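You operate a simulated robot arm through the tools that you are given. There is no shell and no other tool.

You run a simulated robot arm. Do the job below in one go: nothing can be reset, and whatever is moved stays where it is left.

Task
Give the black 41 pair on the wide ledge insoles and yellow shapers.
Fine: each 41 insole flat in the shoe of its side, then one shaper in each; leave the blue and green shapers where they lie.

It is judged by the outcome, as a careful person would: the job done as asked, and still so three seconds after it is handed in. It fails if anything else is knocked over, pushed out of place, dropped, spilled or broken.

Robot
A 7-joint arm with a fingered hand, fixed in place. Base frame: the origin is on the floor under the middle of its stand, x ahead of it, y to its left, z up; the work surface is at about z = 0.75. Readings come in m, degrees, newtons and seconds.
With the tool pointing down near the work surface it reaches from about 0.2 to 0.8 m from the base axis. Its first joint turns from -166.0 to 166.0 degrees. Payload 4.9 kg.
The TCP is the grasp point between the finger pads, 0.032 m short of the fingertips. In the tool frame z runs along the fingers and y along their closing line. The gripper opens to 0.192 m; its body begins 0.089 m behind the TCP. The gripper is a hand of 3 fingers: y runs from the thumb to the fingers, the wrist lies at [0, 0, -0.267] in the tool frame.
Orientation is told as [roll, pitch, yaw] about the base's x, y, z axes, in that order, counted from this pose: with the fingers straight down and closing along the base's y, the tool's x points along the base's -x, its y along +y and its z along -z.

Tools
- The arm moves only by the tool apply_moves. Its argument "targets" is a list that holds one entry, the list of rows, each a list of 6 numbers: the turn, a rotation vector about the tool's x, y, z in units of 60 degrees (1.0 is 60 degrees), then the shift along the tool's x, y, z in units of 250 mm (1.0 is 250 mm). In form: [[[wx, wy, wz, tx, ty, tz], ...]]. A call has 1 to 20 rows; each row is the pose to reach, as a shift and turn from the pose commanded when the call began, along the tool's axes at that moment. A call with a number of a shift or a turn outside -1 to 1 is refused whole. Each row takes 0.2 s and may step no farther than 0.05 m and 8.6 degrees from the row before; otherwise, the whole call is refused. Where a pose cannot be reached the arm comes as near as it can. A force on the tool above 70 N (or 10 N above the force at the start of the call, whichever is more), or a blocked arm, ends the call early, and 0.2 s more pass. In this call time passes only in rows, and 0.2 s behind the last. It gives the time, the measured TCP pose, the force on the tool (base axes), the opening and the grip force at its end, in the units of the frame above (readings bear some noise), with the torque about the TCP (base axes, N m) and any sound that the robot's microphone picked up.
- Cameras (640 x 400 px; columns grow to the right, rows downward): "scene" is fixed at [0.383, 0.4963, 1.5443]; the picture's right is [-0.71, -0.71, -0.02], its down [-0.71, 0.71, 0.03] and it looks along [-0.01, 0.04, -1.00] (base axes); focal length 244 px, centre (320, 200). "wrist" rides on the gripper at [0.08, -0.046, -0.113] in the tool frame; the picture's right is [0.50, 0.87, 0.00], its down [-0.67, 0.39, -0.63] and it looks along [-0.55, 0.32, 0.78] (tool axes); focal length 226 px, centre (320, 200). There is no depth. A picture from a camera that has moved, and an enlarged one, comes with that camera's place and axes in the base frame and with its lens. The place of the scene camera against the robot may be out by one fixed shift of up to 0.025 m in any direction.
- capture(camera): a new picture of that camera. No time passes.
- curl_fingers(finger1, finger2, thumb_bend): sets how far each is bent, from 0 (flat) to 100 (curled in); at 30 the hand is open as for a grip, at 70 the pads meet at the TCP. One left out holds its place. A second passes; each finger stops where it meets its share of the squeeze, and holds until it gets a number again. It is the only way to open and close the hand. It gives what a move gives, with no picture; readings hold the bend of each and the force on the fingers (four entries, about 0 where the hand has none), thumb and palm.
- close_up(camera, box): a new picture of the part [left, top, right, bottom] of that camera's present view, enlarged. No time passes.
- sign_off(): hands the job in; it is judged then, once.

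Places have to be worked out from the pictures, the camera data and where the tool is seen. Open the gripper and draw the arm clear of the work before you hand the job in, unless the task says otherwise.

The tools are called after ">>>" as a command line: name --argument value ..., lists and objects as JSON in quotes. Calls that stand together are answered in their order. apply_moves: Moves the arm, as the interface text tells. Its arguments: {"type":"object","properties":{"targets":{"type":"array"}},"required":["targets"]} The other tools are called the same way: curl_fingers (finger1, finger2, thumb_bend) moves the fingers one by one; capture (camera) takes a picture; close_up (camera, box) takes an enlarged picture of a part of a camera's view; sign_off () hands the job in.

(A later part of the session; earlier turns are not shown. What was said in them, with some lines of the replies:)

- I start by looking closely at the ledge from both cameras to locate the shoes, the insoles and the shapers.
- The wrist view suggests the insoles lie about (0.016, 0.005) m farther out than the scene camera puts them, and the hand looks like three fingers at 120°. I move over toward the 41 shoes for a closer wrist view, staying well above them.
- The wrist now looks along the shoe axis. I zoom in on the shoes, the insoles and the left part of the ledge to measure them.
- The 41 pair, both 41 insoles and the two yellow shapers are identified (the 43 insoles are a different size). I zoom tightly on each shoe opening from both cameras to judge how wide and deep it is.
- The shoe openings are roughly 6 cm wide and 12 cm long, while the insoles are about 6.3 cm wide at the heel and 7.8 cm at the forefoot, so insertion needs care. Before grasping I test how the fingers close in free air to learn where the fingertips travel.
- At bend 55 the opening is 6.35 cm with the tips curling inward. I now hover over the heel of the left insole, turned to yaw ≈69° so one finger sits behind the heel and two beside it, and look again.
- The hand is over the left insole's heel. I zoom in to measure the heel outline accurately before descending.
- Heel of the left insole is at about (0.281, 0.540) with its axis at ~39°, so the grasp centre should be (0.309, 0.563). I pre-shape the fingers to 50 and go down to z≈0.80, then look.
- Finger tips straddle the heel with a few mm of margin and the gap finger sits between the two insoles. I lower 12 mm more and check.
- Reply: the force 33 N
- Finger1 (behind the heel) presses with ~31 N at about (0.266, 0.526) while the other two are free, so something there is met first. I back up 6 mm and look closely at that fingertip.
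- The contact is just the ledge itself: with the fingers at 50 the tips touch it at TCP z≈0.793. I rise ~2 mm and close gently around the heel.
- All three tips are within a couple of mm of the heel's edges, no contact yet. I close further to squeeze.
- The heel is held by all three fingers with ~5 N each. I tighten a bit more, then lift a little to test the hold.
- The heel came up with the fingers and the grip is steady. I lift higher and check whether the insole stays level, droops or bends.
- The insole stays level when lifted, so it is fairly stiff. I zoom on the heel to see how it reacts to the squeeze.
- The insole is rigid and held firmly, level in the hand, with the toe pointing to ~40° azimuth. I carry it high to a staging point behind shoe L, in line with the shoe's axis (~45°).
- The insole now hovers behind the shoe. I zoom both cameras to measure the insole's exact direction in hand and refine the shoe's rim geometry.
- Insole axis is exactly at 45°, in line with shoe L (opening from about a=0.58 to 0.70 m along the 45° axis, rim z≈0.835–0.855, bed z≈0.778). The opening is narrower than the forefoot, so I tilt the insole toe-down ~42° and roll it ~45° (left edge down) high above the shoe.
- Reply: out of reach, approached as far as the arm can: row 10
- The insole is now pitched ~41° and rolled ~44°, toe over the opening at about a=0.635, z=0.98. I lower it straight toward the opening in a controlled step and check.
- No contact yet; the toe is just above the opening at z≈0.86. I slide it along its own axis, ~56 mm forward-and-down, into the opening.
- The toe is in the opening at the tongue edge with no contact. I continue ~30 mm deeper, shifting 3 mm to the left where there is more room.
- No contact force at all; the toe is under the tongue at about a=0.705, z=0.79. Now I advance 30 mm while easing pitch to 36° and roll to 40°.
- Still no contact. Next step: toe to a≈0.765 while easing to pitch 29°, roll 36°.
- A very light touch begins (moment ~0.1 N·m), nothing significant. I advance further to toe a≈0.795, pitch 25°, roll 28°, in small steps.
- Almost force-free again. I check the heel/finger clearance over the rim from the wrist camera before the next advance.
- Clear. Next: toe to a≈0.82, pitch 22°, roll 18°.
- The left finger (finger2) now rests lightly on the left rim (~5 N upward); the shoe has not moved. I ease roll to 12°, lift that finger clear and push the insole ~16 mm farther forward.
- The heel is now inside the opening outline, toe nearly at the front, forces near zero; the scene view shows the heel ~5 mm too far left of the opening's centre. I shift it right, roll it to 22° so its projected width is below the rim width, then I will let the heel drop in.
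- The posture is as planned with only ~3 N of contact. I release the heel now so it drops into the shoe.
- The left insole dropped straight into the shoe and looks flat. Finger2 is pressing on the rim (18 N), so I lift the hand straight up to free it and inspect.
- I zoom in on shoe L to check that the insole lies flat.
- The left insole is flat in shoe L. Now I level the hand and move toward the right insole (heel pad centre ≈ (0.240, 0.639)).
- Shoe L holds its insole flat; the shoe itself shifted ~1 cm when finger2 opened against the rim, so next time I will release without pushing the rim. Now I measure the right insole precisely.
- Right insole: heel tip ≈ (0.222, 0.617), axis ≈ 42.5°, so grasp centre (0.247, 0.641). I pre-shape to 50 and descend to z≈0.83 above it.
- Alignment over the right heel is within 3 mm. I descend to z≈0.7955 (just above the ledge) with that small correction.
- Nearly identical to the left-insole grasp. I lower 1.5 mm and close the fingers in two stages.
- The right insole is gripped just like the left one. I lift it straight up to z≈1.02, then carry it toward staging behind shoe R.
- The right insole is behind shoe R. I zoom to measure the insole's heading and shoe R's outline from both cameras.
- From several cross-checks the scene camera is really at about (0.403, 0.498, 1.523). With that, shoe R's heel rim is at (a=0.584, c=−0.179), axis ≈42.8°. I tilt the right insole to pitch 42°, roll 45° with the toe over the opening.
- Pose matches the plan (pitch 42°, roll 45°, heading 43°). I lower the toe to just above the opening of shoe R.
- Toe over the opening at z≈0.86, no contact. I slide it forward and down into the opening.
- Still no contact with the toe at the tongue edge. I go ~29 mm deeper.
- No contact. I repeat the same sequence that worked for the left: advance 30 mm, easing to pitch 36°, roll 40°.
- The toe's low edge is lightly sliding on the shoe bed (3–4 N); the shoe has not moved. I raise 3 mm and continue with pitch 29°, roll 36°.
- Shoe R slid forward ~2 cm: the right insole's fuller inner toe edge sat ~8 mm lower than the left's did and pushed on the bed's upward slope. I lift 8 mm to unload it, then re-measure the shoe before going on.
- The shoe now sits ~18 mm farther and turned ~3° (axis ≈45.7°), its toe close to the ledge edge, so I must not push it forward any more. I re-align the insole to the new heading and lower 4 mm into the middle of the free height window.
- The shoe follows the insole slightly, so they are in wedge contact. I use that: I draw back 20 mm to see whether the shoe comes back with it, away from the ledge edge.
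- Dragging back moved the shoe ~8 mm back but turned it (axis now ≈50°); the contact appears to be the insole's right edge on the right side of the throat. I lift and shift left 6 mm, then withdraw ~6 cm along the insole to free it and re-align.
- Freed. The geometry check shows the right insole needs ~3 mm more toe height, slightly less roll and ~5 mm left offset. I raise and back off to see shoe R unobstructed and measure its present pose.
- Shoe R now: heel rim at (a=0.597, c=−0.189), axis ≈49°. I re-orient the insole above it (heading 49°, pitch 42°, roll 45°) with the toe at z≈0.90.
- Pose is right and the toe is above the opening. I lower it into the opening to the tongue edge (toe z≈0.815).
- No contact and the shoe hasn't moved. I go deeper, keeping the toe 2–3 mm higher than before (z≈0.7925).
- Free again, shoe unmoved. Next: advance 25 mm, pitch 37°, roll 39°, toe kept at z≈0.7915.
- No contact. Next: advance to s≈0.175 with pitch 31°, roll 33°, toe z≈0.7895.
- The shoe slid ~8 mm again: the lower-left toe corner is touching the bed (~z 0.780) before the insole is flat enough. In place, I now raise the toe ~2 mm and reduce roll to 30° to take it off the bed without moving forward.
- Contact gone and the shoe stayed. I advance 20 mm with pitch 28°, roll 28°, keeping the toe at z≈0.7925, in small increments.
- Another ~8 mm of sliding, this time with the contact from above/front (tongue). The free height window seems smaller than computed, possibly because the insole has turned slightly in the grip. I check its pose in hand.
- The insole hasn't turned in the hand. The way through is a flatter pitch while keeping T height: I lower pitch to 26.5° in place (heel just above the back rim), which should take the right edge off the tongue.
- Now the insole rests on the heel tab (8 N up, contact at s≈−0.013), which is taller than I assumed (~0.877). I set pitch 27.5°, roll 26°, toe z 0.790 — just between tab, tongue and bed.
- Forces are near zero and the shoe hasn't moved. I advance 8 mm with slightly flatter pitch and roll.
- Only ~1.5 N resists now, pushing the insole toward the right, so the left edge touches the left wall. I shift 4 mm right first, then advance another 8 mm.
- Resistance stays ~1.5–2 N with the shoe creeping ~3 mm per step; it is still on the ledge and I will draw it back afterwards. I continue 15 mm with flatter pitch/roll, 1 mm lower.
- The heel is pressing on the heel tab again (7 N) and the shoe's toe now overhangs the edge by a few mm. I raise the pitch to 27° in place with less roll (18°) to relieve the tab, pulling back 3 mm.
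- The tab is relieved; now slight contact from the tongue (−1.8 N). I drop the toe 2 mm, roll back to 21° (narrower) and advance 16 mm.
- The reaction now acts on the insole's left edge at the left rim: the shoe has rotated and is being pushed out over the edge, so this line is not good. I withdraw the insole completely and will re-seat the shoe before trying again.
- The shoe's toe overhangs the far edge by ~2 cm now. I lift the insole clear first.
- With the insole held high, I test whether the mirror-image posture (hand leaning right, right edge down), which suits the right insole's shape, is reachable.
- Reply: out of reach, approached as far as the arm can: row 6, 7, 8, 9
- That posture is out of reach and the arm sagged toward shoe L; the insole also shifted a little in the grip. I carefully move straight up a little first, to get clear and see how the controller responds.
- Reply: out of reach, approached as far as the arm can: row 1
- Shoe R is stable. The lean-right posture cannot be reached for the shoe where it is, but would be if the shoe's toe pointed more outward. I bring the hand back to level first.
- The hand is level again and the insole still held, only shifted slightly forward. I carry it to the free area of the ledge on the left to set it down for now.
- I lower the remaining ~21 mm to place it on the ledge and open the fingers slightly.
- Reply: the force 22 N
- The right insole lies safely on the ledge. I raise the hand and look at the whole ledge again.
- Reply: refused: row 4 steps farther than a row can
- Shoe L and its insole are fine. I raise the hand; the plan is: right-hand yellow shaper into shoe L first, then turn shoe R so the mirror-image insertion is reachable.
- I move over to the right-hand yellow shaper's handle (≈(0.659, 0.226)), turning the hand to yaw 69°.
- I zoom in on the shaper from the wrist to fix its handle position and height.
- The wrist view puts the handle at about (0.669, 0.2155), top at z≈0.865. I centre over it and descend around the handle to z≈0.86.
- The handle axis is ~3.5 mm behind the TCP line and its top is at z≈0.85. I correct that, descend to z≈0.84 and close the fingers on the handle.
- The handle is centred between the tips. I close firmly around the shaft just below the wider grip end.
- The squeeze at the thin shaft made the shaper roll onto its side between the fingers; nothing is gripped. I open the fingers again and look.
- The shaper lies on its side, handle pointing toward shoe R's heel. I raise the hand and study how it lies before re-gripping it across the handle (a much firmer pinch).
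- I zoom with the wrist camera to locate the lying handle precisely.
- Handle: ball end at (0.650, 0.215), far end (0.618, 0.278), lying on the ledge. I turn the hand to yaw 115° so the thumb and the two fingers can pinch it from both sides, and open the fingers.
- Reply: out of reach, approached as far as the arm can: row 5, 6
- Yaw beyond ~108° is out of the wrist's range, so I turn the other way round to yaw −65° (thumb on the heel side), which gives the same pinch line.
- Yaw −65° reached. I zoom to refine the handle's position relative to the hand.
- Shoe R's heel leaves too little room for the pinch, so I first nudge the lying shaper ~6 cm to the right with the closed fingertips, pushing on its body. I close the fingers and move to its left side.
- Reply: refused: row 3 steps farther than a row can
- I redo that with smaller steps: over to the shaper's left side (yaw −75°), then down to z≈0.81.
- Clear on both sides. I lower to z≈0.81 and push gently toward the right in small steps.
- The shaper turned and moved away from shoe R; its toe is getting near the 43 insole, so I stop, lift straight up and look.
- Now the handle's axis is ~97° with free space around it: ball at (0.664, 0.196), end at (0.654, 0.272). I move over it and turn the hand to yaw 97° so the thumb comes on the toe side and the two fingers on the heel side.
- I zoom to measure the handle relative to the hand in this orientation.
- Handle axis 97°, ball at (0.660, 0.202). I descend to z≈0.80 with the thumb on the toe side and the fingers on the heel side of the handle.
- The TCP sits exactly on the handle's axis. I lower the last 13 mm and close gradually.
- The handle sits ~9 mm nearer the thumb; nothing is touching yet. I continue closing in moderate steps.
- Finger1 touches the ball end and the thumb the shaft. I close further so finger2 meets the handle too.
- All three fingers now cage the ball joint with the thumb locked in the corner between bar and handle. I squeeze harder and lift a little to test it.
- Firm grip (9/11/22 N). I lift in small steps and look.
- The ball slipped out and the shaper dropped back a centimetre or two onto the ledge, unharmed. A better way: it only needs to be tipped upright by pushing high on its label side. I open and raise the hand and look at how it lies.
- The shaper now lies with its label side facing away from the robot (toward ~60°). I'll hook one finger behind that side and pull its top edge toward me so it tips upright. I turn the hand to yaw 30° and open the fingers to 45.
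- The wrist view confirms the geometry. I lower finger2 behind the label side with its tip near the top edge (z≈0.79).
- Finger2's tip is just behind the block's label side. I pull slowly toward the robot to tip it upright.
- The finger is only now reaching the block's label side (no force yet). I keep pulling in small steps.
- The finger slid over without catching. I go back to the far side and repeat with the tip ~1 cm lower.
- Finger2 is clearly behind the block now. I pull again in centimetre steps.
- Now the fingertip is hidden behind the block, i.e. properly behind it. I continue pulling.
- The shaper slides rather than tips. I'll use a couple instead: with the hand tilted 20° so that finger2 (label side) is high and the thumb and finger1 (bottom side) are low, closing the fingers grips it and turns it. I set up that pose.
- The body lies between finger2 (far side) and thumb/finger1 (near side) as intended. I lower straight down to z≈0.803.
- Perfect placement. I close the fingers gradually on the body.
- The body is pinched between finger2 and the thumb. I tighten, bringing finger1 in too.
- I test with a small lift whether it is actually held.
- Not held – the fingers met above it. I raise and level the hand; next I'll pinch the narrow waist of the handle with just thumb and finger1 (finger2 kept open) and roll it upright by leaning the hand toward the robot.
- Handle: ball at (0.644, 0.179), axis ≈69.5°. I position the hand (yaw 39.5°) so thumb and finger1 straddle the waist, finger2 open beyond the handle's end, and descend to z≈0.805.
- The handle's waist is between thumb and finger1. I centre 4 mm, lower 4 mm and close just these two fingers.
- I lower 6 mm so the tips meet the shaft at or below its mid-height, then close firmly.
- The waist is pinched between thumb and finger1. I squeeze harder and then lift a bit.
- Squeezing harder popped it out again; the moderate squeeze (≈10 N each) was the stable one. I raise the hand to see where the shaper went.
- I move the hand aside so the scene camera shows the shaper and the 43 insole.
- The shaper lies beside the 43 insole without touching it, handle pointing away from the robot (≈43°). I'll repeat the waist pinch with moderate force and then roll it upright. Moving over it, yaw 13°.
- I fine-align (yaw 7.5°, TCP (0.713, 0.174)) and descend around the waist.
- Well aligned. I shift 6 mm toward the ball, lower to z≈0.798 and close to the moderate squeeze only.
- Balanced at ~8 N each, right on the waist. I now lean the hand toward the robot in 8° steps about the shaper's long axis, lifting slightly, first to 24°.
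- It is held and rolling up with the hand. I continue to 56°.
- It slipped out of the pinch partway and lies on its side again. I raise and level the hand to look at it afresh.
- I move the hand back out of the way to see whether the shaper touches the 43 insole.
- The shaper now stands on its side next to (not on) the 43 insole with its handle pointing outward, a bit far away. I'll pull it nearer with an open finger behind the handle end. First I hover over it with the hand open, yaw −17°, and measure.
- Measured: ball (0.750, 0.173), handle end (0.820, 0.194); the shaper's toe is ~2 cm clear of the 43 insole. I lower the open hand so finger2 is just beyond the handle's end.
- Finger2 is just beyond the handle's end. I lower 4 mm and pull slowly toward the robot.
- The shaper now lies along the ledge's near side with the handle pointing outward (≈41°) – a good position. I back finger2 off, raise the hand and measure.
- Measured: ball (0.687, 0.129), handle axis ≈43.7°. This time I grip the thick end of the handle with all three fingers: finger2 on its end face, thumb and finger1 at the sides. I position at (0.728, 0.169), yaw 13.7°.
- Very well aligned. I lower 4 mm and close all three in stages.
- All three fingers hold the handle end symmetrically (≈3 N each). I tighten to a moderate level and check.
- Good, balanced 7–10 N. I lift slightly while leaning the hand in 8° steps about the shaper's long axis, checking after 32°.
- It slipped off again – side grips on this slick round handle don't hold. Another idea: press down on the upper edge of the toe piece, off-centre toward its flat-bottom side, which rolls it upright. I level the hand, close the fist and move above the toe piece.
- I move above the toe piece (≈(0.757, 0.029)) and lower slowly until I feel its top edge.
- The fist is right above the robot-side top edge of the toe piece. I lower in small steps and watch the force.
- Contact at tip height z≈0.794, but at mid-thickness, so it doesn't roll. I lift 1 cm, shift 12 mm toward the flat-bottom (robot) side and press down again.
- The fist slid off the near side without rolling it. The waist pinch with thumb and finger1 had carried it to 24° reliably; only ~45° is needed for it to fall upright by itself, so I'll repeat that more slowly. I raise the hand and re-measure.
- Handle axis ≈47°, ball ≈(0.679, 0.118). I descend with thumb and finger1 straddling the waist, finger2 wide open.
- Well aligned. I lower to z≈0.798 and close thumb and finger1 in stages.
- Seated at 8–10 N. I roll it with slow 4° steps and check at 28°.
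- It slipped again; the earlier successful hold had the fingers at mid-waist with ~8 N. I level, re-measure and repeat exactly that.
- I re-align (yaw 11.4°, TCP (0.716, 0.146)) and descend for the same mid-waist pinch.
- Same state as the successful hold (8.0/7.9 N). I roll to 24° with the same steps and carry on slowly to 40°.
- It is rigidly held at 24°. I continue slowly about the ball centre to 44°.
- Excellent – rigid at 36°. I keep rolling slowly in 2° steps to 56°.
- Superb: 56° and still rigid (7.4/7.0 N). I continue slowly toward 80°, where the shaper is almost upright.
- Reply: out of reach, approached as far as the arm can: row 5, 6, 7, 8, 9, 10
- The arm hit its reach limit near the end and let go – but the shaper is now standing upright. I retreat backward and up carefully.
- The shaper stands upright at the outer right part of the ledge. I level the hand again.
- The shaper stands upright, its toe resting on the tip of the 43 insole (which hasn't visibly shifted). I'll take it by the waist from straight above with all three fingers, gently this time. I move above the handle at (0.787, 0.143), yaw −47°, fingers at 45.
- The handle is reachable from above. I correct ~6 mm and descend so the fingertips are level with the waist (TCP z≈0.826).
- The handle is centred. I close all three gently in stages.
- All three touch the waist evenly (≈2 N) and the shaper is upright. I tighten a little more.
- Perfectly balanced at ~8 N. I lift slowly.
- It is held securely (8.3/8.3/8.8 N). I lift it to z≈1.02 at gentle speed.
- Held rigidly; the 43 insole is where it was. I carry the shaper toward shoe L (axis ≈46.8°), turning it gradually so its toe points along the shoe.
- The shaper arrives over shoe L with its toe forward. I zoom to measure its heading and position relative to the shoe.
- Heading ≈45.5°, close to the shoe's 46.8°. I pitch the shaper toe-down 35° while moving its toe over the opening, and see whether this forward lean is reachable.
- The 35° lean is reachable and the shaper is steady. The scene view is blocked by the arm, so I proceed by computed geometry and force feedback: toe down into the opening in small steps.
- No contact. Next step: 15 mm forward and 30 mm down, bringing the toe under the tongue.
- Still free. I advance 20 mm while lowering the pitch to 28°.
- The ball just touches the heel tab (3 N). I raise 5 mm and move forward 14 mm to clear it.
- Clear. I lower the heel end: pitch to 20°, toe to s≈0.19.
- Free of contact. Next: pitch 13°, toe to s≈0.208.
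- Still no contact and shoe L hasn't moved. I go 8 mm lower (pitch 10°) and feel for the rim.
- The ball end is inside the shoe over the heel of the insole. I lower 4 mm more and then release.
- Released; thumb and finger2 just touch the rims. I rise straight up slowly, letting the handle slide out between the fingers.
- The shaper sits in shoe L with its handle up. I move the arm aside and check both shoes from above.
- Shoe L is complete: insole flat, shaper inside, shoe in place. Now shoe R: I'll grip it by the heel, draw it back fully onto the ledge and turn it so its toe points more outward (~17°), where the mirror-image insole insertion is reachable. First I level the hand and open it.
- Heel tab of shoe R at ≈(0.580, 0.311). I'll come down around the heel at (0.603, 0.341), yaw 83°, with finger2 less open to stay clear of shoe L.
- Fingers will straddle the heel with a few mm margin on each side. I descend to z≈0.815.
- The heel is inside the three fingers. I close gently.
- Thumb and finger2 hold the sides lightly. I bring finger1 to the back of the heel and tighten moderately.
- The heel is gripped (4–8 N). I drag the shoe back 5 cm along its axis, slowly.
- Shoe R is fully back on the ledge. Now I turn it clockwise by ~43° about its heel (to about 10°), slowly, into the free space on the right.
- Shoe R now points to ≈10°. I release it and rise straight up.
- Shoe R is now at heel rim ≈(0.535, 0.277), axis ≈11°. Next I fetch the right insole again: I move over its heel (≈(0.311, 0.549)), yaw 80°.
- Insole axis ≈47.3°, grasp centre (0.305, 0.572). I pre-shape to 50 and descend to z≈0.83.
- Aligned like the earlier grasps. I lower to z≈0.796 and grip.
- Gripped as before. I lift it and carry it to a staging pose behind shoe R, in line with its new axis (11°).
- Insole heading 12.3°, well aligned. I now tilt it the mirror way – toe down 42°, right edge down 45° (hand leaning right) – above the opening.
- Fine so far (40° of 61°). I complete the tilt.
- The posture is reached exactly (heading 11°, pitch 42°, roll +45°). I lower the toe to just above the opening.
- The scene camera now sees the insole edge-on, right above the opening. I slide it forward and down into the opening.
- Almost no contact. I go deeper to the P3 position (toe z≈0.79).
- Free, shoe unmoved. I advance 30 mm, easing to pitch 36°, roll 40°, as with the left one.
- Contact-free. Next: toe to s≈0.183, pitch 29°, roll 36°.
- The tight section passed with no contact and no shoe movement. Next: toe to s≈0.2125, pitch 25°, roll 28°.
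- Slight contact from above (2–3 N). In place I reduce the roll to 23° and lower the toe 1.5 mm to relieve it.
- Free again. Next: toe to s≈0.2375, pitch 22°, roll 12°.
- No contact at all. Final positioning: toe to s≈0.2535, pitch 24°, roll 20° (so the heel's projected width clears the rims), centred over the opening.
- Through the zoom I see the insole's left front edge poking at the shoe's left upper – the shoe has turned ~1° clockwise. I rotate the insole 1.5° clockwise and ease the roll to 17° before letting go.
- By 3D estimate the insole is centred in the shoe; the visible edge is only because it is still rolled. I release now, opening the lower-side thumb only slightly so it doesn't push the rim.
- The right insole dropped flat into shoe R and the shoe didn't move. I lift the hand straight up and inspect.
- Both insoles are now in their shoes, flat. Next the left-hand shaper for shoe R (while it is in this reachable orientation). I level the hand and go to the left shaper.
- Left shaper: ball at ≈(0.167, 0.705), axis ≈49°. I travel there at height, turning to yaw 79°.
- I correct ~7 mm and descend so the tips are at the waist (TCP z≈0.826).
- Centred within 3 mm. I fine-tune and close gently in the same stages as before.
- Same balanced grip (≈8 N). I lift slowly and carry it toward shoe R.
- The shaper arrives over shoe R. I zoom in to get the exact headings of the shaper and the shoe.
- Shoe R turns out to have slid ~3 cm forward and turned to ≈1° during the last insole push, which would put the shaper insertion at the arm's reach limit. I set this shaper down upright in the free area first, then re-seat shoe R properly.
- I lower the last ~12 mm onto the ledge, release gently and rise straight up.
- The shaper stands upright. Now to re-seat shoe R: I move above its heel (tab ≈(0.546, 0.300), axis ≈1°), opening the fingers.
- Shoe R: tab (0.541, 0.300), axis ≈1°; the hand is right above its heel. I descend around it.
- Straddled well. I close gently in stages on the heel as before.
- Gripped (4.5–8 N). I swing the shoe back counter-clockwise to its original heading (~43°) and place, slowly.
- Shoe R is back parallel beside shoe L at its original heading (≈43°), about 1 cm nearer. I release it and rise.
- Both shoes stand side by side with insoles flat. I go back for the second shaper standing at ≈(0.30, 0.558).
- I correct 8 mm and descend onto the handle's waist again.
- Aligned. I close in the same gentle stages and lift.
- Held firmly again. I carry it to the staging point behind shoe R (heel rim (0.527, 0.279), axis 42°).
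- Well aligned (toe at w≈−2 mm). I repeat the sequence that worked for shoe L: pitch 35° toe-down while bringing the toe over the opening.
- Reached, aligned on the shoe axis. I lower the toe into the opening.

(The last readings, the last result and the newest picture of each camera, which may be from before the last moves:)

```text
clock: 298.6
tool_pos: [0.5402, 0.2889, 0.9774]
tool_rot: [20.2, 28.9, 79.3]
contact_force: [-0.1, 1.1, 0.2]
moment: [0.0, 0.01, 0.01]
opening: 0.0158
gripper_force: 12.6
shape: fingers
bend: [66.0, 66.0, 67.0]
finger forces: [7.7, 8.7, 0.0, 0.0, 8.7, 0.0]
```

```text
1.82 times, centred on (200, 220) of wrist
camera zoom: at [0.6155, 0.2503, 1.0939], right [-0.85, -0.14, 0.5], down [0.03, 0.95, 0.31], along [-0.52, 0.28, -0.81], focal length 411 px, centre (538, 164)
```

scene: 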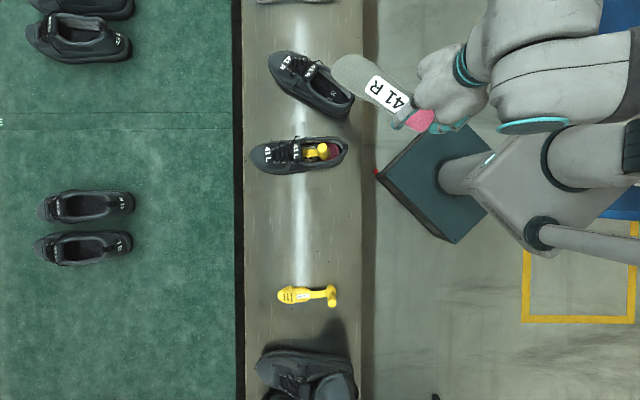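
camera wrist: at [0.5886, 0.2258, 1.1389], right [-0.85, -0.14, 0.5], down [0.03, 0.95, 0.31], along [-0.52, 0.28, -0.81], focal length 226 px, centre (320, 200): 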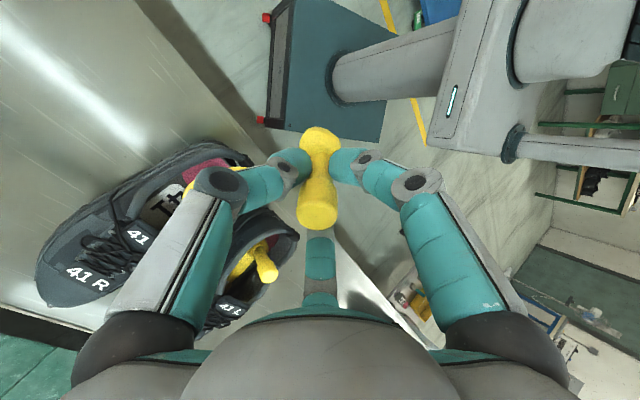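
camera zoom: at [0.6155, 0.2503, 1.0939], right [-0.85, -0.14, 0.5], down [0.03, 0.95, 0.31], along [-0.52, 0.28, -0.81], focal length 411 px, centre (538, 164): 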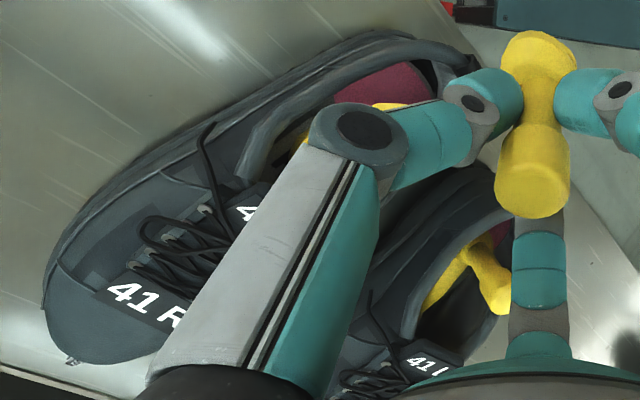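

No contact. Deeper: toe under the tongue.

>>> apply_moves --targets '[[[0, 0, 0, -0.0268, -0.0168, 0.016], [0, 0, 0, -0.0536, -0.0335, 0.032], [0, 0, 0, -0.0804, -0.0503, 0.048], [0, 0, 0, -0.1072, -0.067, 0.064]]]'

>>> close_up --camera "wrist" --box '[40, 110, 360, 330]'

```text
clock: 299.6
tool_pos: [0.5537, 0.302, 0.9447]
tool_rot: [20.1, 29.0, 79.3]
contact_force: [-0.6, -0.4, 0.6]
moment: [0.05, -0.02, -0.03]
opening: 0.0156
gripper_force: 12.3
shape: fingers
bend: [66.0, 66.0, 67.0]
finger forces: [7.4, 8.8, 0.1, 0.0, 8.7, 0.1]
```

```text
1.82 times, centred on (200, 220) of wrist
camera zoom: at [0.6294, 0.2623, 1.0616], right [-0.85, -0.14, 0.5], down [0.03, 0.95, 0.31], along [-0.52, 0.28, -0.81], focal length 411 px, centre (538, 164)
```

zoom: 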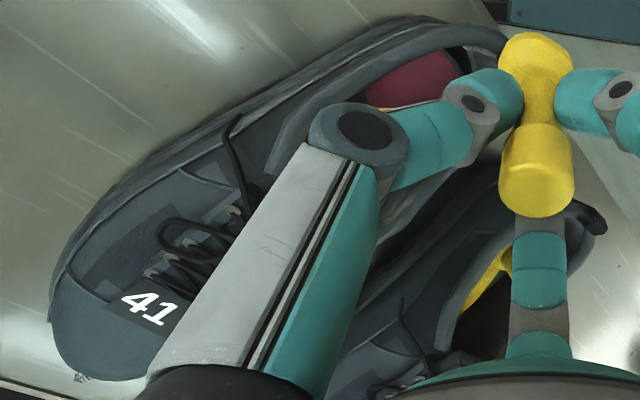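

Still free. Now forward 15 mm while easing the pitch to 28°, keeping the ball above the heel tab.

>>> apply_moves --targets '[[[0, 0, 0, -0.0222, -0.0139, -0.0184], [0.0206, -0.033, 0, -0.045, -0.028, -0.016], [0.0412, -0.0659, 0, -0.0628, -0.0392, -0.009], [0.0618, -0.0989, 0, -0.0628, -0.0392, -0.001]]]'

>>> close_up --camera "wrist" --box '[40, 110, 360, 330]'

```text
clock: 300.6
tool_pos: [0.5658, 0.3105, 0.9331]
tool_rot: [15.7, 23.4, 77.3]
contact_force: [-0.3, 0.6, -0.8]
moment: [0.01, 0.01, 0.0]
opening: 0.0157
gripper_force: 12.7
shape: fingers
bend: [66.0, 66.0, 67.0]
finger forces: [7.4, 8.9, 0.0, 0.1, 8.8, 0.0]
```

```text
1.82 times, centred on (200, 220) of wrist
camera zoom: at [0.6303, 0.2625, 1.0528], right [-0.89, -0.17, 0.41], down [0.0, 0.92, 0.39], along [-0.45, 0.35, -0.82], focal length 411 px, centre (538, 164)
```

zoom: 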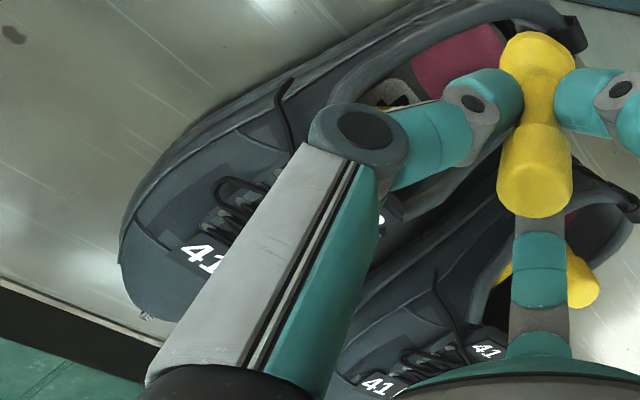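

Clear. Lowering the heel end: pitch 20°.

>>> apply_moves --targets '[[[0.0177, -0.0283, 0, -0.0092, -0.0046, 0.0215], [0.0353, -0.0566, 0, -0.0183, -0.0091, 0.043], [0.053, -0.0848, 0, -0.0275, -0.0137, 0.0645], [0.0707, -0.1131, 0, -0.0366, -0.0182, 0.086]]]'

>>> close_up --camera "wrist" --box '[40, 110, 360, 330]'

```text
clock: 301.6
tool_pos: [0.5625, 0.3121, 0.9104]
tool_rot: [10.8, 16.8, 75.6]
contact_force: [-0.6, -0.8, 1.0]
moment: [0.03, -0.04, 0.03]
opening: 0.0156
gripper_force: 13.0
shape: fingers
bend: [66.0, 66.0, 67.0]
finger forces: [7.5, 9.0, 0.0, 0.0, 8.8, 0.0]
```

```text
1.82 times, centred on (200, 220) of wrist
camera zoom: at [0.6152, 0.2528, 1.0311], right [-0.93, -0.21, 0.3], down [-0.05, 0.88, 0.47], along [-0.36, 0.42, -0.83], focal length 411 px, centre (538, 164)
```

zoom: 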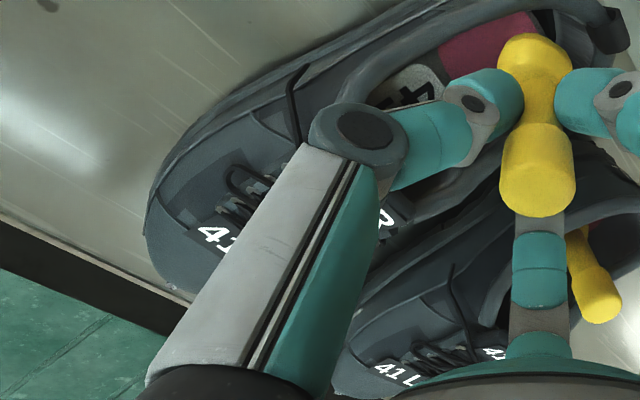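

Next: pitch 13°, slightly forward.

>>> apply_moves --targets '[[[0.0155, -0.0247, 0, -0.0114, -0.0083, 0.017], [0.0309, -0.0495, 0, -0.0228, -0.0165, 0.034], [0.0464, -0.0742, 0, -0.0342, -0.0248, 0.051], [0.0618, -0.0989, 0, -0.0456, -0.033, 0.068]]]'

>>> close_up --camera "wrist" --box '[140, 90, 420, 290]'

>>> close_up --camera "scene" --box '[225, 70, 385, 170]'

```text
clock: 302.6
tool_pos: [0.5682, 0.3158, 0.8893]
tool_rot: [6.9, 10.9, 74.7]
contact_force: [0.9, 0.9, 0.2]
moment: [0.05, -0.04, 0.02]
opening: 0.0159
gripper_force: 12.8
shape: fingers
bend: [66.0, 66.0, 67.0]
finger forces: [7.4, 9.0, 0.0, 0.1, 8.9, 0.1]
```

```text
2.00 times, centred on (280, 190) of wrist
camera zoom: at [0.6098, 0.2461, 1.0086], right [-0.95, -0.23, 0.2], down [-0.09, 0.84, 0.53], along [-0.29, 0.49, -0.82], focal length 452 px, centre (400, 220)
```

zoom: 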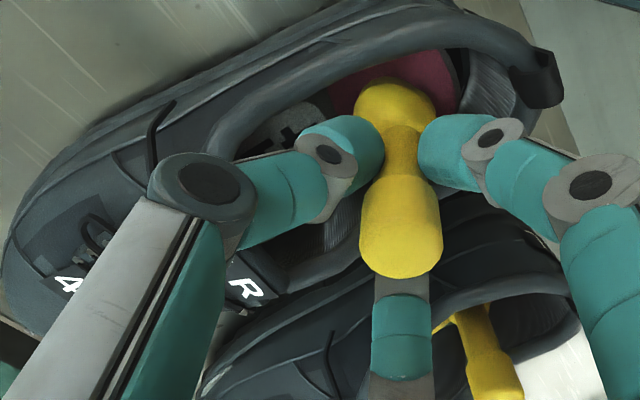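

```text
4.00 times, centred on (305, 120) of scene
camera zoom: at [0.383, 0.4963, 1.5443], right [-0.71, -0.71, -0.02], down [-0.71, 0.71, 0.03], along [-0.01, 0.04, -1.0], focal length 977 px, centre (380, 520)
```

zoom: 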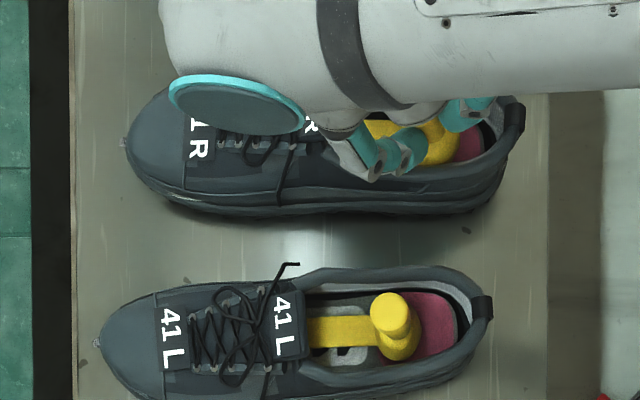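

The ball is inside the opening over the heel; shoe R hasn't moved. I lower the last centimetre (pitch ~9°) and release.

>>> apply_moves --targets '[[[0.0118, -0.0188, 0, -0.0041, -0.0025, 0.0147], [0.0235, -0.0377, 0, -0.0081, -0.0051, 0.0293], [0.0353, -0.0565, 0, -0.0122, -0.0076, 0.044]]]'

>>> curl_fingers --finger1 60 --finger2 60 --thumb_bend 60

>>> close_up --camera "wrist" --box '[140, 90, 420, 290]'

```text
clock: 303.4
tool_pos: [0.57, 0.3167, 0.877]
tool_rot: [4.7, 7.6, 74.3]
contact_force: [-0.5, 0.1, -0.1]
moment: [0.05, -0.04, 0.02]
opening: 0.016
gripper_force: 12.7
shape: fingers
bend: [66.0, 66.0, 67.0]
finger forces: [7.3, 9.1, 0.1, 0.0, 8.9, 0.0]
```

```text
clock: 304.4
tool_pos: [0.5696, 0.3165, 0.8757]
tool_rot: [4.7, 7.6, 74.4]
contact_force: [-0.9, -0.2, 0.2]
moment: [-0.03, 0.01, 0.06]
opening: 0.0396
gripper_force: 2.2
shape: fingers
bend: [60.0, 62.0, 61.0]
finger forces: [0.1, 2.8, 0.0, 0.1, 2.3, 0.0]
```

```text
2.00 times, centred on (280, 190) of wrist
camera zoom: at [0.6049, 0.2412, 0.9942], right [-0.96, -0.24, 0.14], down [-0.12, 0.82, 0.57], along [-0.24, 0.53, -0.81], focal length 452 px, centre (400, 220)
```

zoom: 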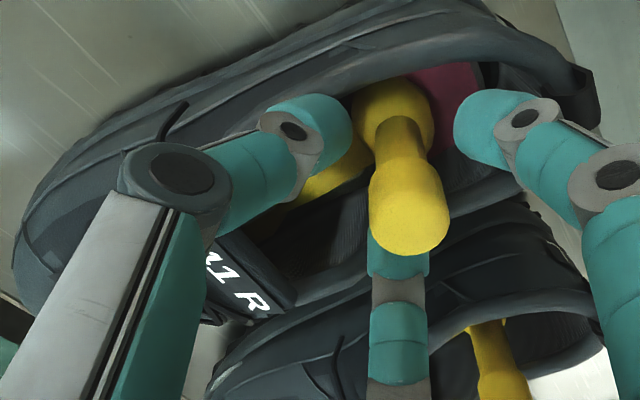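

Released. I rise straight up slowly.

>>> apply_moves --targets '[[[0, 0, 0, 0.0053, 0.0033, -0.04], [0, 0, 0, 0.0132, 0.0083, -0.1], [0, 0, 0, 0.0238, 0.0149, -0.178], [0, 0, 0, 0.037, 0.0232, -0.2766], [0, 0, 0, 0.0529, 0.0331, -0.395]]]'

>>> close_up --camera "wrist" --box '[120, 60, 440, 290]'

```text
clock: 305.6
tool_pos: [0.5712, 0.3191, 0.9769]
tool_rot: [4.7, 7.6, 74.3]
contact_force: [-0.8, 0.1, -1.0]
moment: [0.0, -0.01, -0.02]
opening: 0.0417
gripper_force: 0.1
shape: fingers
bend: [60.0, 60.0, 60.0]
finger forces: [0.1, 0.0, 0.0, 0.0, 0.0, 0.0]
```

```text
1.74 times, centred on (280, 175) of wrist
camera zoom: at [0.6055, 0.2418, 1.0945], right [-0.96, -0.24, 0.14], down [-0.12, 0.82, 0.57], along [-0.25, 0.53, -0.81], focal length 393 px, centre (390, 244)
```

zoom: 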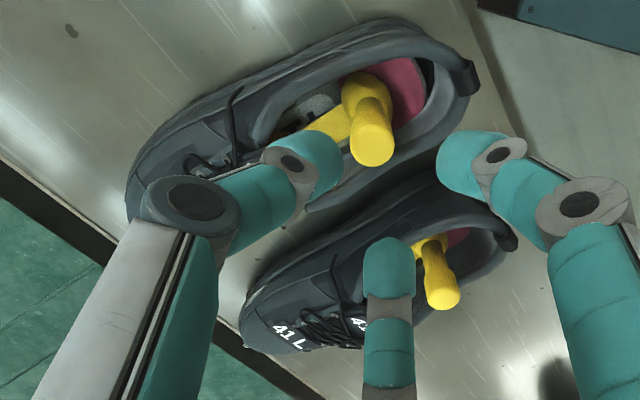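

Both shapers are in. I draw the arm up and away, open the hand, and check the whole scene.

>>> apply_moves --targets '[[[0, 0, 0, 0.02, 0.02, -0.16], [0, 0, 0, 0.08, 0.08, -0.32], [0.03, -0.05, 0, 0.18, 0.16, -0.4], [0.05, -0.1, 0, 0.3, 0.26, -0.44], [0.05, -0.12, 0, 0.42, 0.36, -0.46]]]'

>>> curl_fingers --finger1 30 --finger2 30 --thumb_bend 30

>>> capture --camera "scene"

>>> close_up --camera "scene" --box '[240, 75, 360, 130]'

>>> close_up --camera "scene" --box '[240, 125, 360, 185]'

>>> capture --camera "wrist"

```text
clock: 306.8
tool_pos: [0.4678, 0.2561, 1.113]
tool_rot: [1.7, 0.4, 74.1]
contact_force: [-0.9, 0.9, -0.9]
moment: [0.0, 0.0, 0.0]
opening: 0.0413
gripper_force: 0.1
shape: fingers
bend: [60.0, 60.0, 60.0]
finger forces: [0.0, 0.0, 0.0, 0.0, 0.0, 0.1]
```

```text
clock: 307.8
tool_pos: [0.4673, 0.2553, 1.1122]
tool_rot: [1.6, 0.4, 74.0]
contact_force: [-0.1, -0.2, -0.1]
moment: [0.03, 0.0, 0.0]
opening: 0.1677
gripper_force: 0.2
shape: fingers
bend: [30.0, 30.0, 30.0]
finger forces: [0.1, 0.0, 0.1, 0.0, 0.0, 0.0]
```

```text
taken
```

scene: 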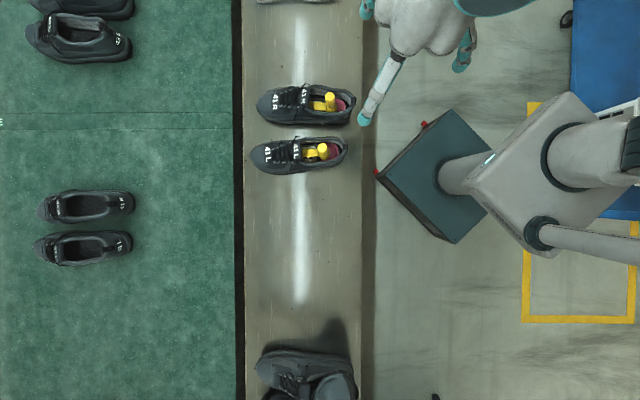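

```text
5.33 times, centred on (300, 102) of scene
camera zoom: at [0.383, 0.4963, 1.5443], right [-0.71, -0.71, -0.02], down [-0.71, 0.71, 0.03], along [-0.01, 0.04, -1.0], focal length 1303 px, centre (427, 720)
```

zoom: 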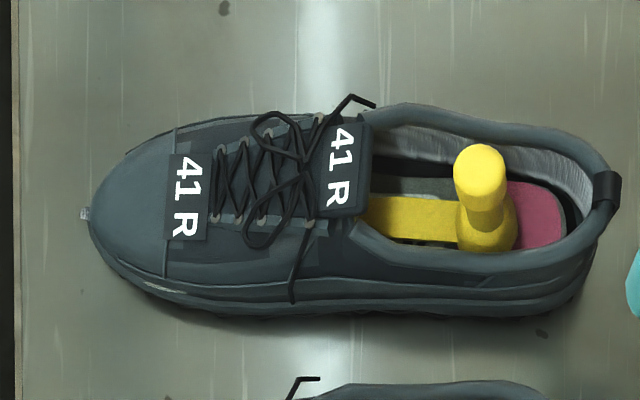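

```text
5.33 times, centred on (300, 155) of scene
camera zoom: at [0.383, 0.4963, 1.5443], right [-0.71, -0.71, -0.02], down [-0.71, 0.71, 0.03], along [-0.01, 0.04, -1.0], focal length 1303 px, centre (427, 440)
```

zoom: 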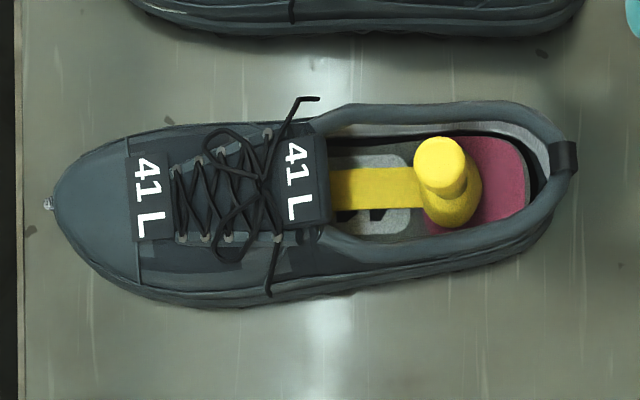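

```text
taken
camera wrist: at [0.4932, 0.1683, 1.2243], right [-0.97, -0.24, 0.03], down [-0.17, 0.75, 0.64], along [-0.18, 0.61, -0.77], focal length 226 px, centre (320, 200)
```

wrist: 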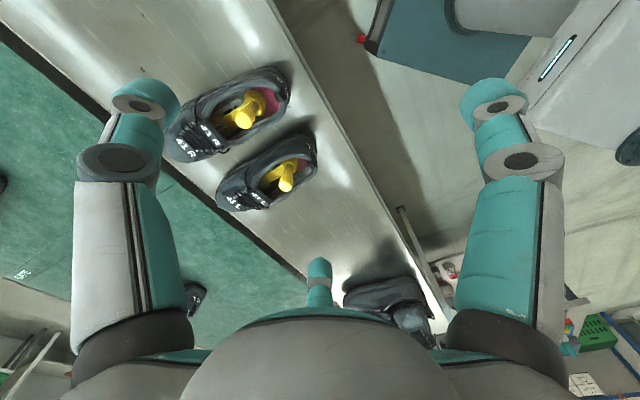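

Everything looks in place, but on shoe R I notice a small pale sliver at the left front. I zoom in there and on both insoles.

>>> close_up --camera "scene" --box '[252, 95, 302, 130]'

>>> close_up --camera "wrist" --box '[150, 50, 310, 180]'

>>> close_up --camera "scene" --box '[300, 85, 360, 120]'

>>> close_up --camera "scene" --box '[250, 0, 350, 40]'

```text
11.43 times, centred on (277, 112) of scene
camera zoom: at [0.383, 0.4963, 1.5443], right [-0.71, -0.71, -0.02], down [-0.71, 0.71, 0.03], along [-0.01, 0.04, -1.0], focal length 2792 px, centre (811, 1200)
```

zoom: 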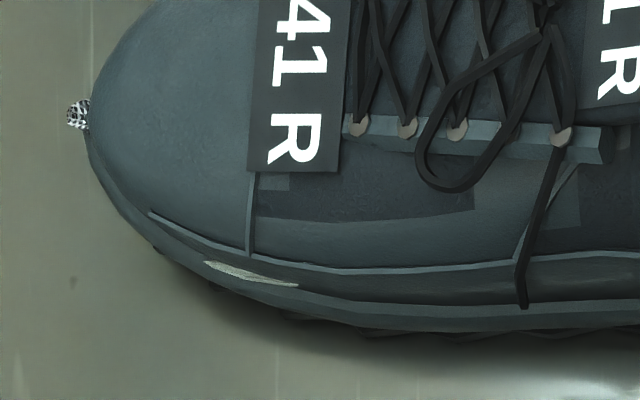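

```text
3.08 times, centred on (230, 115) of wrist
camera zoom: at [0.4932, 0.1683, 1.2243], right [-0.97, -0.24, 0.03], down [-0.17, 0.75, 0.64], along [-0.18, 0.61, -0.77], focal length 696 px, centre (597, 462)
```

zoom: 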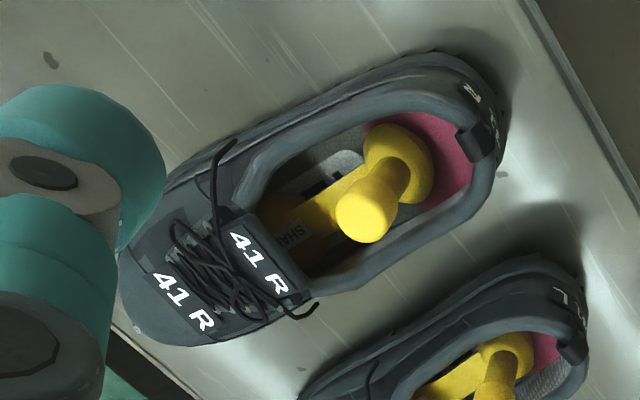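

```text
10.67 times, centred on (330, 102) of scene
camera zoom: at [0.383, 0.4963, 1.5443], right [-0.71, -0.71, -0.02], down [-0.71, 0.71, 0.03], along [-0.01, 0.04, -1.0], focal length 2606 px, centre (213, 1240)
```

zoom: 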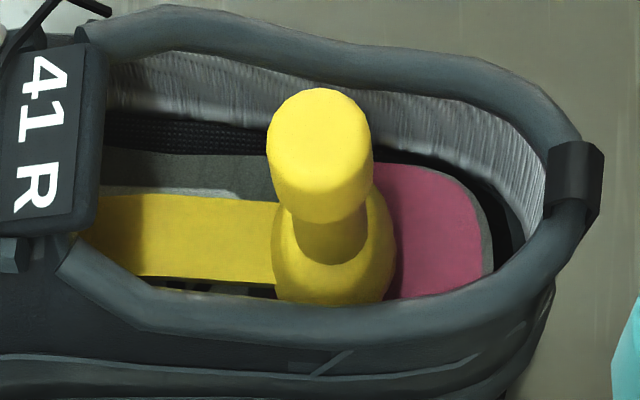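

```text
6.40 times, centred on (300, 20) of scene
camera zoom: at [0.383, 0.4963, 1.5443], right [-0.71, -0.71, -0.02], down [-0.71, 0.71, 0.03], along [-0.01, 0.04, -1.0], focal length 1564 px, centre (448, 1352)
```

zoom: 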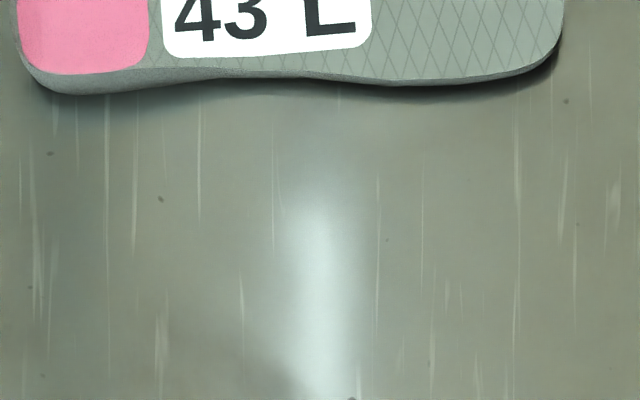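

Both shoes hold a flat insole and a yellow shaper; the sliver is only the insole's edge a millimetre or two at the side. Shoe R sits ~1.7 cm nearer than it originally did, so I carefully grip its heel once more and slide it forward into line with shoe L.

>>> curl_fingers --finger1 39 --finger2 43 --thumb_bend 40

>>> apply_moves --targets '[[[0.014, -0.004, 0.016, -0.085, -0.0887, 0.05], [0.027, -0.007, 0.032, -0.17, -0.1773, 0.12], [0.027, -0.007, 0.032, -0.255, -0.266, 0.22], [0.027, -0.007, 0.032, -0.255, -0.266, 0.4], [0.027, -0.007, 0.032, -0.255, -0.266, 0.56]]]'

>>> close_up --camera "wrist" --box '[140, 60, 460, 280]'

```text
clock: 308.8
tool_pos: [0.468, 0.2556, 1.1132]
tool_rot: [1.6, 0.4, 74.0]
contact_force: [0.1, -0.5, 0.6]
moment: [-0.02, 0.02, -0.02]
opening: 0.1298
gripper_force: 0.0
shape: fingers
bend: [39.0, 43.0, 40.0]
finger forces: [0.0, 0.0, 0.0, 0.1, 0.0, 0.0]
```

```text
clock: 310.0
tool_pos: [0.5456, 0.3007, 0.9711]
tool_rot: [-0.2, 0.0, 72.1]
contact_force: [-0.3, 0.1, 1.6]
moment: [0.0, 0.01, 0.0]
opening: 0.1293
gripper_force: 0.0
shape: fingers
bend: [39.0, 43.0, 40.0]
finger forces: [0.0, 0.0, 0.1, 0.0, 0.0, 0.0]
```

```text
1.82 times, centred on (300, 170) of wrist
camera zoom: at [0.5645, 0.2117, 1.0834], right [-0.98, -0.21, 0.0], down [-0.16, 0.76, 0.63], along [-0.13, 0.62, -0.77], focal length 411 px, centre (356, 254)
```

zoom: 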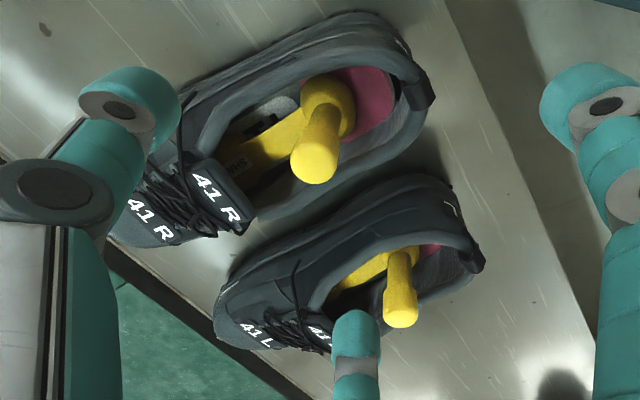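

The hand is above R's heel with the handle well inside the cage and finger2 clear of shoe L. I descend.

>>> apply_moves --targets '[[[0, 0, 0, 0.006, -0.0145, 0.16], [0, 0, 0, 0.006, -0.0145, 0.32], [0, 0, 0, 0.006, -0.0145, 0.48], [0, 0, 0, 0.006, -0.0145, 0.6], [0, 0, 0, 0.006, -0.0145, 0.63]]]'

>>> close_up --camera "wrist" --box '[140, 60, 500, 290]'

```text
clock: 311.2
tool_pos: [0.5488, 0.2959, 0.8132]
tool_rot: [0.0, 0.0, 72.2]
contact_force: [-0.6, -0.4, 0.8]
moment: [-0.01, 0.01, 0.0]
opening: 0.1294
gripper_force: 0.1
shape: fingers
bend: [39.0, 43.0, 40.0]
finger forces: [0.0, 0.0, 0.0, 0.1, 0.0, 0.1]
```

```text
1.74 times, centred on (320, 175) of wrist
camera zoom: at [0.5667, 0.207, 0.9258], right [-0.98, -0.21, 0.0], down [-0.16, 0.76, 0.63], along [-0.13, 0.62, -0.78], focal length 393 px, centre (320, 244)
```

zoom: 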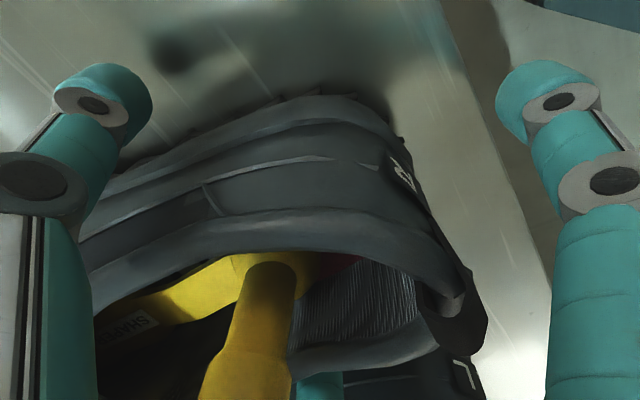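

No contact; the handle stands free in the middle. I close gently on the heel.

>>> curl_fingers --finger1 47 --finger2 47 --thumb_bend 46

>>> curl_fingers --finger1 57 --finger2 55 --thumb_bend 54

>>> apply_moves --targets '[[[0, 0, 0, -0.0147, -0.0085, 0], [0, 0, 0, -0.0294, -0.017, 0], [0, 0, 0, -0.0441, -0.0255, 0], [0, 0, 0, -0.0588, -0.034, 0]]]'

>>> close_up --camera "scene" --box '[225, 70, 385, 170]'

>>> close_up --camera "wrist" --box '[140, 60, 500, 290]'

```text
clock: 312.2
tool_pos: [0.5482, 0.2957, 0.8134]
tool_rot: [0.0, 0.1, 72.1]
contact_force: [-0.1, -0.2, 1.1]
moment: [-0.04, 0.02, 0.0]
opening: 0.0999
gripper_force: 0.0
shape: fingers
bend: [47.0, 47.0, 46.0]
finger forces: [0.0, 0.0, 0.1, 0.0, 0.1, 0.0]
```

```text
clock: 313.2
tool_pos: [0.5477, 0.2956, 0.8136]
tool_rot: [0.1, 0.0, 72.1]
contact_force: [1.6, -1.1, 2.0]
moment: [-0.04, -0.13, -0.13]
opening: 0.0777
gripper_force: 8.0
shape: fingers
bend: [53.0, 50.0, 50.0]
finger forces: [2.8, 5.8, 0.1, 0.1, 8.0, 0.1]
```

```text
clock: 314.2
tool_pos: [0.5623, 0.3062, 0.8122]
tool_rot: [0.0, 0.0, 72.2]
contact_force: [-5.6, -4.7, 13.0]
moment: [-0.03, 0.16, 0.01]
opening: 0.0777
gripper_force: 10.1
shape: fingers
bend: [52.0, 50.0, 51.0]
finger forces: [5.4, 7.7, 0.0, 0.0, 7.2, 0.0]
```

```text
4.00 times, centred on (305, 120) of scene
camera zoom: at [0.383, 0.4963, 1.5443], right [-0.71, -0.71, -0.02], down [-0.71, 0.71, 0.03], along [-0.01, 0.04, -1.0], focal length 977 px, centre (380, 520)
```

zoom: 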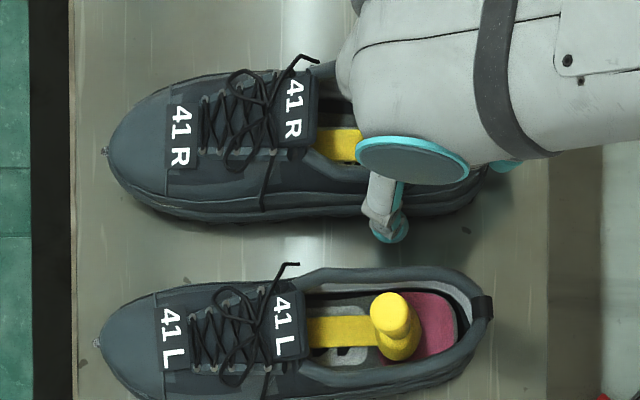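

```text
1.74 times, centred on (320, 175) of wrist
camera zoom: at [0.5813, 0.2175, 0.9254], right [-0.98, -0.21, 0.0], down [-0.16, 0.76, 0.63], along [-0.13, 0.62, -0.78], focal length 393 px, centre (320, 244)
```

zoom: 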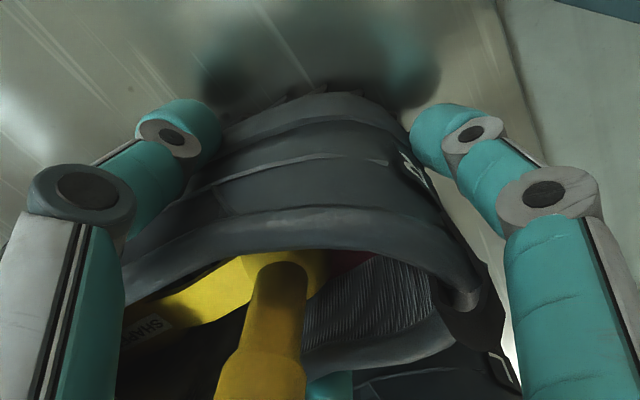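

Shoe R is back at its original position (spur where it was at the start), in line with L. I release and rise straight up.

>>> curl_fingers --finger1 40 --finger2 44 --thumb_bend 41

>>> apply_moves --targets '[[[0, 0, 0, 0, 0, -0.1], [0, 0, 0, 0, 0, -0.26], [0, 0, 0, 0, 0, -0.44], [0, 0, 0, 0, 0, -0.62], [0, 0, 0, 0, 0, -0.8], [0, 0, 0, 0, 0, -0.97]]]'

>>> close_up --camera "wrist" --box '[140, 60, 440, 280]'

```text
clock: 315.2
tool_pos: [0.5625, 0.3061, 0.8119]
tool_rot: [0.0, 0.0, 72.0]
contact_force: [-0.2, 0.5, 0.9]
moment: [0.0, 0.0, 0.05]
opening: 0.1242
gripper_force: 0.0
shape: fingers
bend: [40.0, 44.0, 41.0]
finger forces: [0.0, 0.0, 0.1, 0.0, 0.1, 0.0]
```

```text
clock: 316.6
tool_pos: [0.5648, 0.3037, 1.0568]
tool_rot: [0.1, 0.2, 72.0]
contact_force: [0.0, -0.3, -0.4]
moment: [0.02, -0.02, 0.02]
opening: 0.1241
gripper_force: 0.0
shape: fingers
bend: [40.0, 44.0, 41.0]
finger forces: [0.0, 0.0, 0.0, 0.0, 0.0, 0.0]
```

```text
1.82 times, centred on (290, 170) of wrist
camera zoom: at [0.5826, 0.2158, 1.1689], right [-0.98, -0.21, 0.0], down [-0.16, 0.76, 0.63], along [-0.13, 0.62, -0.78], focal length 411 px, centre (374, 254)
```

zoom: 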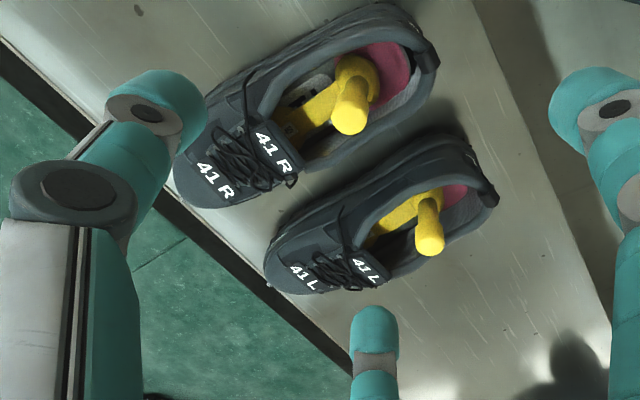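

The pair stands aligned, each with its insole and shaper. I withdraw the arm to its starting area, hand open.

>>> apply_moves --targets '[[[0, 0, 0, 0, 0.02, -0.18], [0, 0, 0, -0.04, 0.14, -0.3], [0, 0, 0, -0.085, 0.3, -0.36], [0, 0, 0, -0.13, 0.46, -0.4], [0, 0, 0, -0.175, 0.62, -0.4], [0, 0, 0, -0.218, 0.786, -0.4]]]'

>>> apply_moves --targets '[[[0, 0, 0, -0.044, 0.157, 0], [0, 0, 0, -0.087, 0.314, 0], [0, 0, 0, -0.131, 0.472, 0], [0, 0, 0, -0.174, 0.629, 0], [0, 0, 0, -0.218, 0.786, 0]]]'

>>> curl_fingers --finger1 30 --finger2 30 --thumb_bend 30

>>> capture --camera "scene"

>>> close_up --camera "scene" --box '[235, 75, 375, 185]'

>>> capture --camera "wrist"

```text
clock: 318.0
tool_pos: [0.3917, 0.42, 1.1546]
tool_rot: [0.0, 0.0, 72.0]
contact_force: [-1.1, -0.3, 0.0]
moment: [0.05, 0.0, 0.01]
opening: 0.1245
gripper_force: 0.0
shape: fingers
bend: [40.0, 44.0, 41.0]
finger forces: [0.0, 0.0, 0.1, 0.0, 0.0, 0.1]
```

```text
clock: 319.2
tool_pos: [0.2217, 0.5329, 1.1572]
tool_rot: [0.0, 0.1, 72.0]
contact_force: [-0.2, 0.5, 0.3]
moment: [0.02, 0.03, 0.0]
opening: 0.1247
gripper_force: 0.1
shape: fingers
bend: [40.0, 44.0, 41.0]
finger forces: [0.0, 0.0, 0.0, 0.1, 0.0, 0.0]
```

```text
clock: 320.2
tool_pos: [0.2227, 0.5318, 1.156]
tool_rot: [0.0, 0.0, 72.0]
contact_force: [0.5, 0.6, -0.3]
moment: [0.0, 0.02, 0.0]
opening: 0.1676
gripper_force: 0.0
shape: fingers
bend: [30.0, 30.0, 30.0]
finger forces: [0.0, 0.0, 0.0, 0.1, 0.0, 0.0]
```

```text
taken
```

scene: 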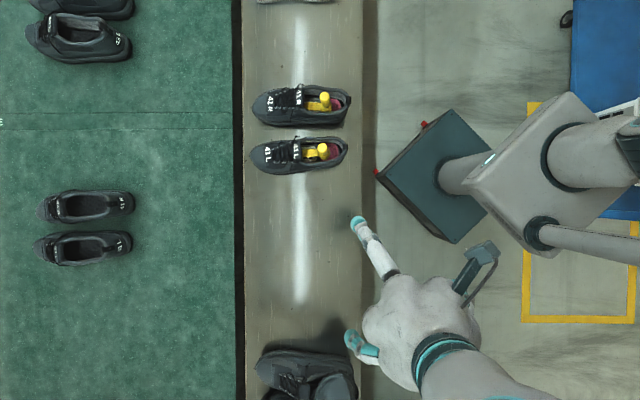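

```text
3.64 times, centred on (305, 130) of scene
camera zoom: at [0.383, 0.4963, 1.5443], right [-0.71, -0.71, -0.02], down [-0.71, 0.71, 0.03], along [-0.01, 0.04, -1.0], focal length 888 px, centre (374, 454)
```

zoom: 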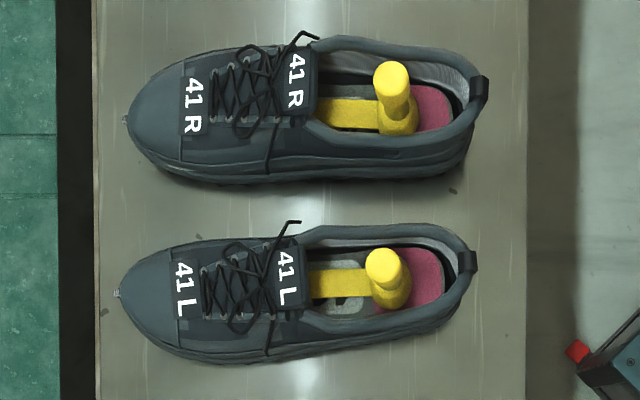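

```text
taken
camera wrist: at [0.2413, 0.4438, 1.2691], right [-0.98, -0.21, 0.0], down [-0.16, 0.76, 0.63], along [-0.13, 0.62, -0.78], focal length 226 px, centre (320, 200)
```

wrist: 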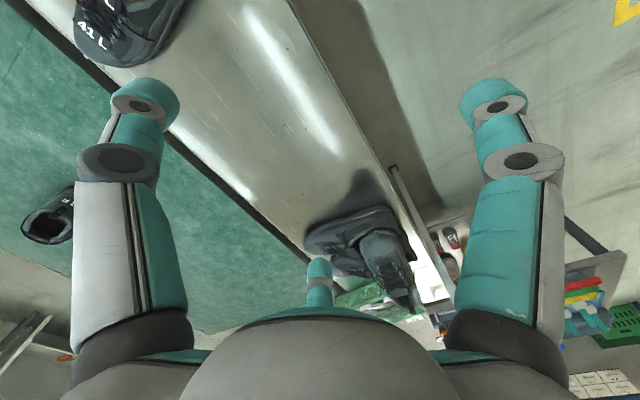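

Both 41 shoes are back in their places, each with its own insole flat inside and one yellow shaper. Everything else on the ledge looks undisturbed, and the hand is open and clear. I hand the job in.

>>> sign_off

```text
The job is handed in.
```

Both black 41 shoes on the wide ledge now hold the insole of their own side, lying flat, with one yellow shaper in each. I've handed the job in. The hand is open and drawn clear, and I didn't touch the blue or green shapers.

What didn't go cleanly along the way:

- **Shoe positions:** both shoes slid while I worked. Shoe R was at one point pushed about 2 cm over the far edge of the ledge. I drew R back to its starting place. L ended about 1 cm forward of where it began.
- **A shaper fell over:** the first yellow shaper fell on its side, and I lost my grip on it several times before it stood upright again. It slid around the right of the ledge and ended up resting on the toe of the size 43 left insole. That insole shows no visible movement, but I judged that by eye.
- **Right insole position:** it lies a few millimetres toward the left side of shoe R. Its edge showed very slightly through the side at one point but was not visible in the final picture.
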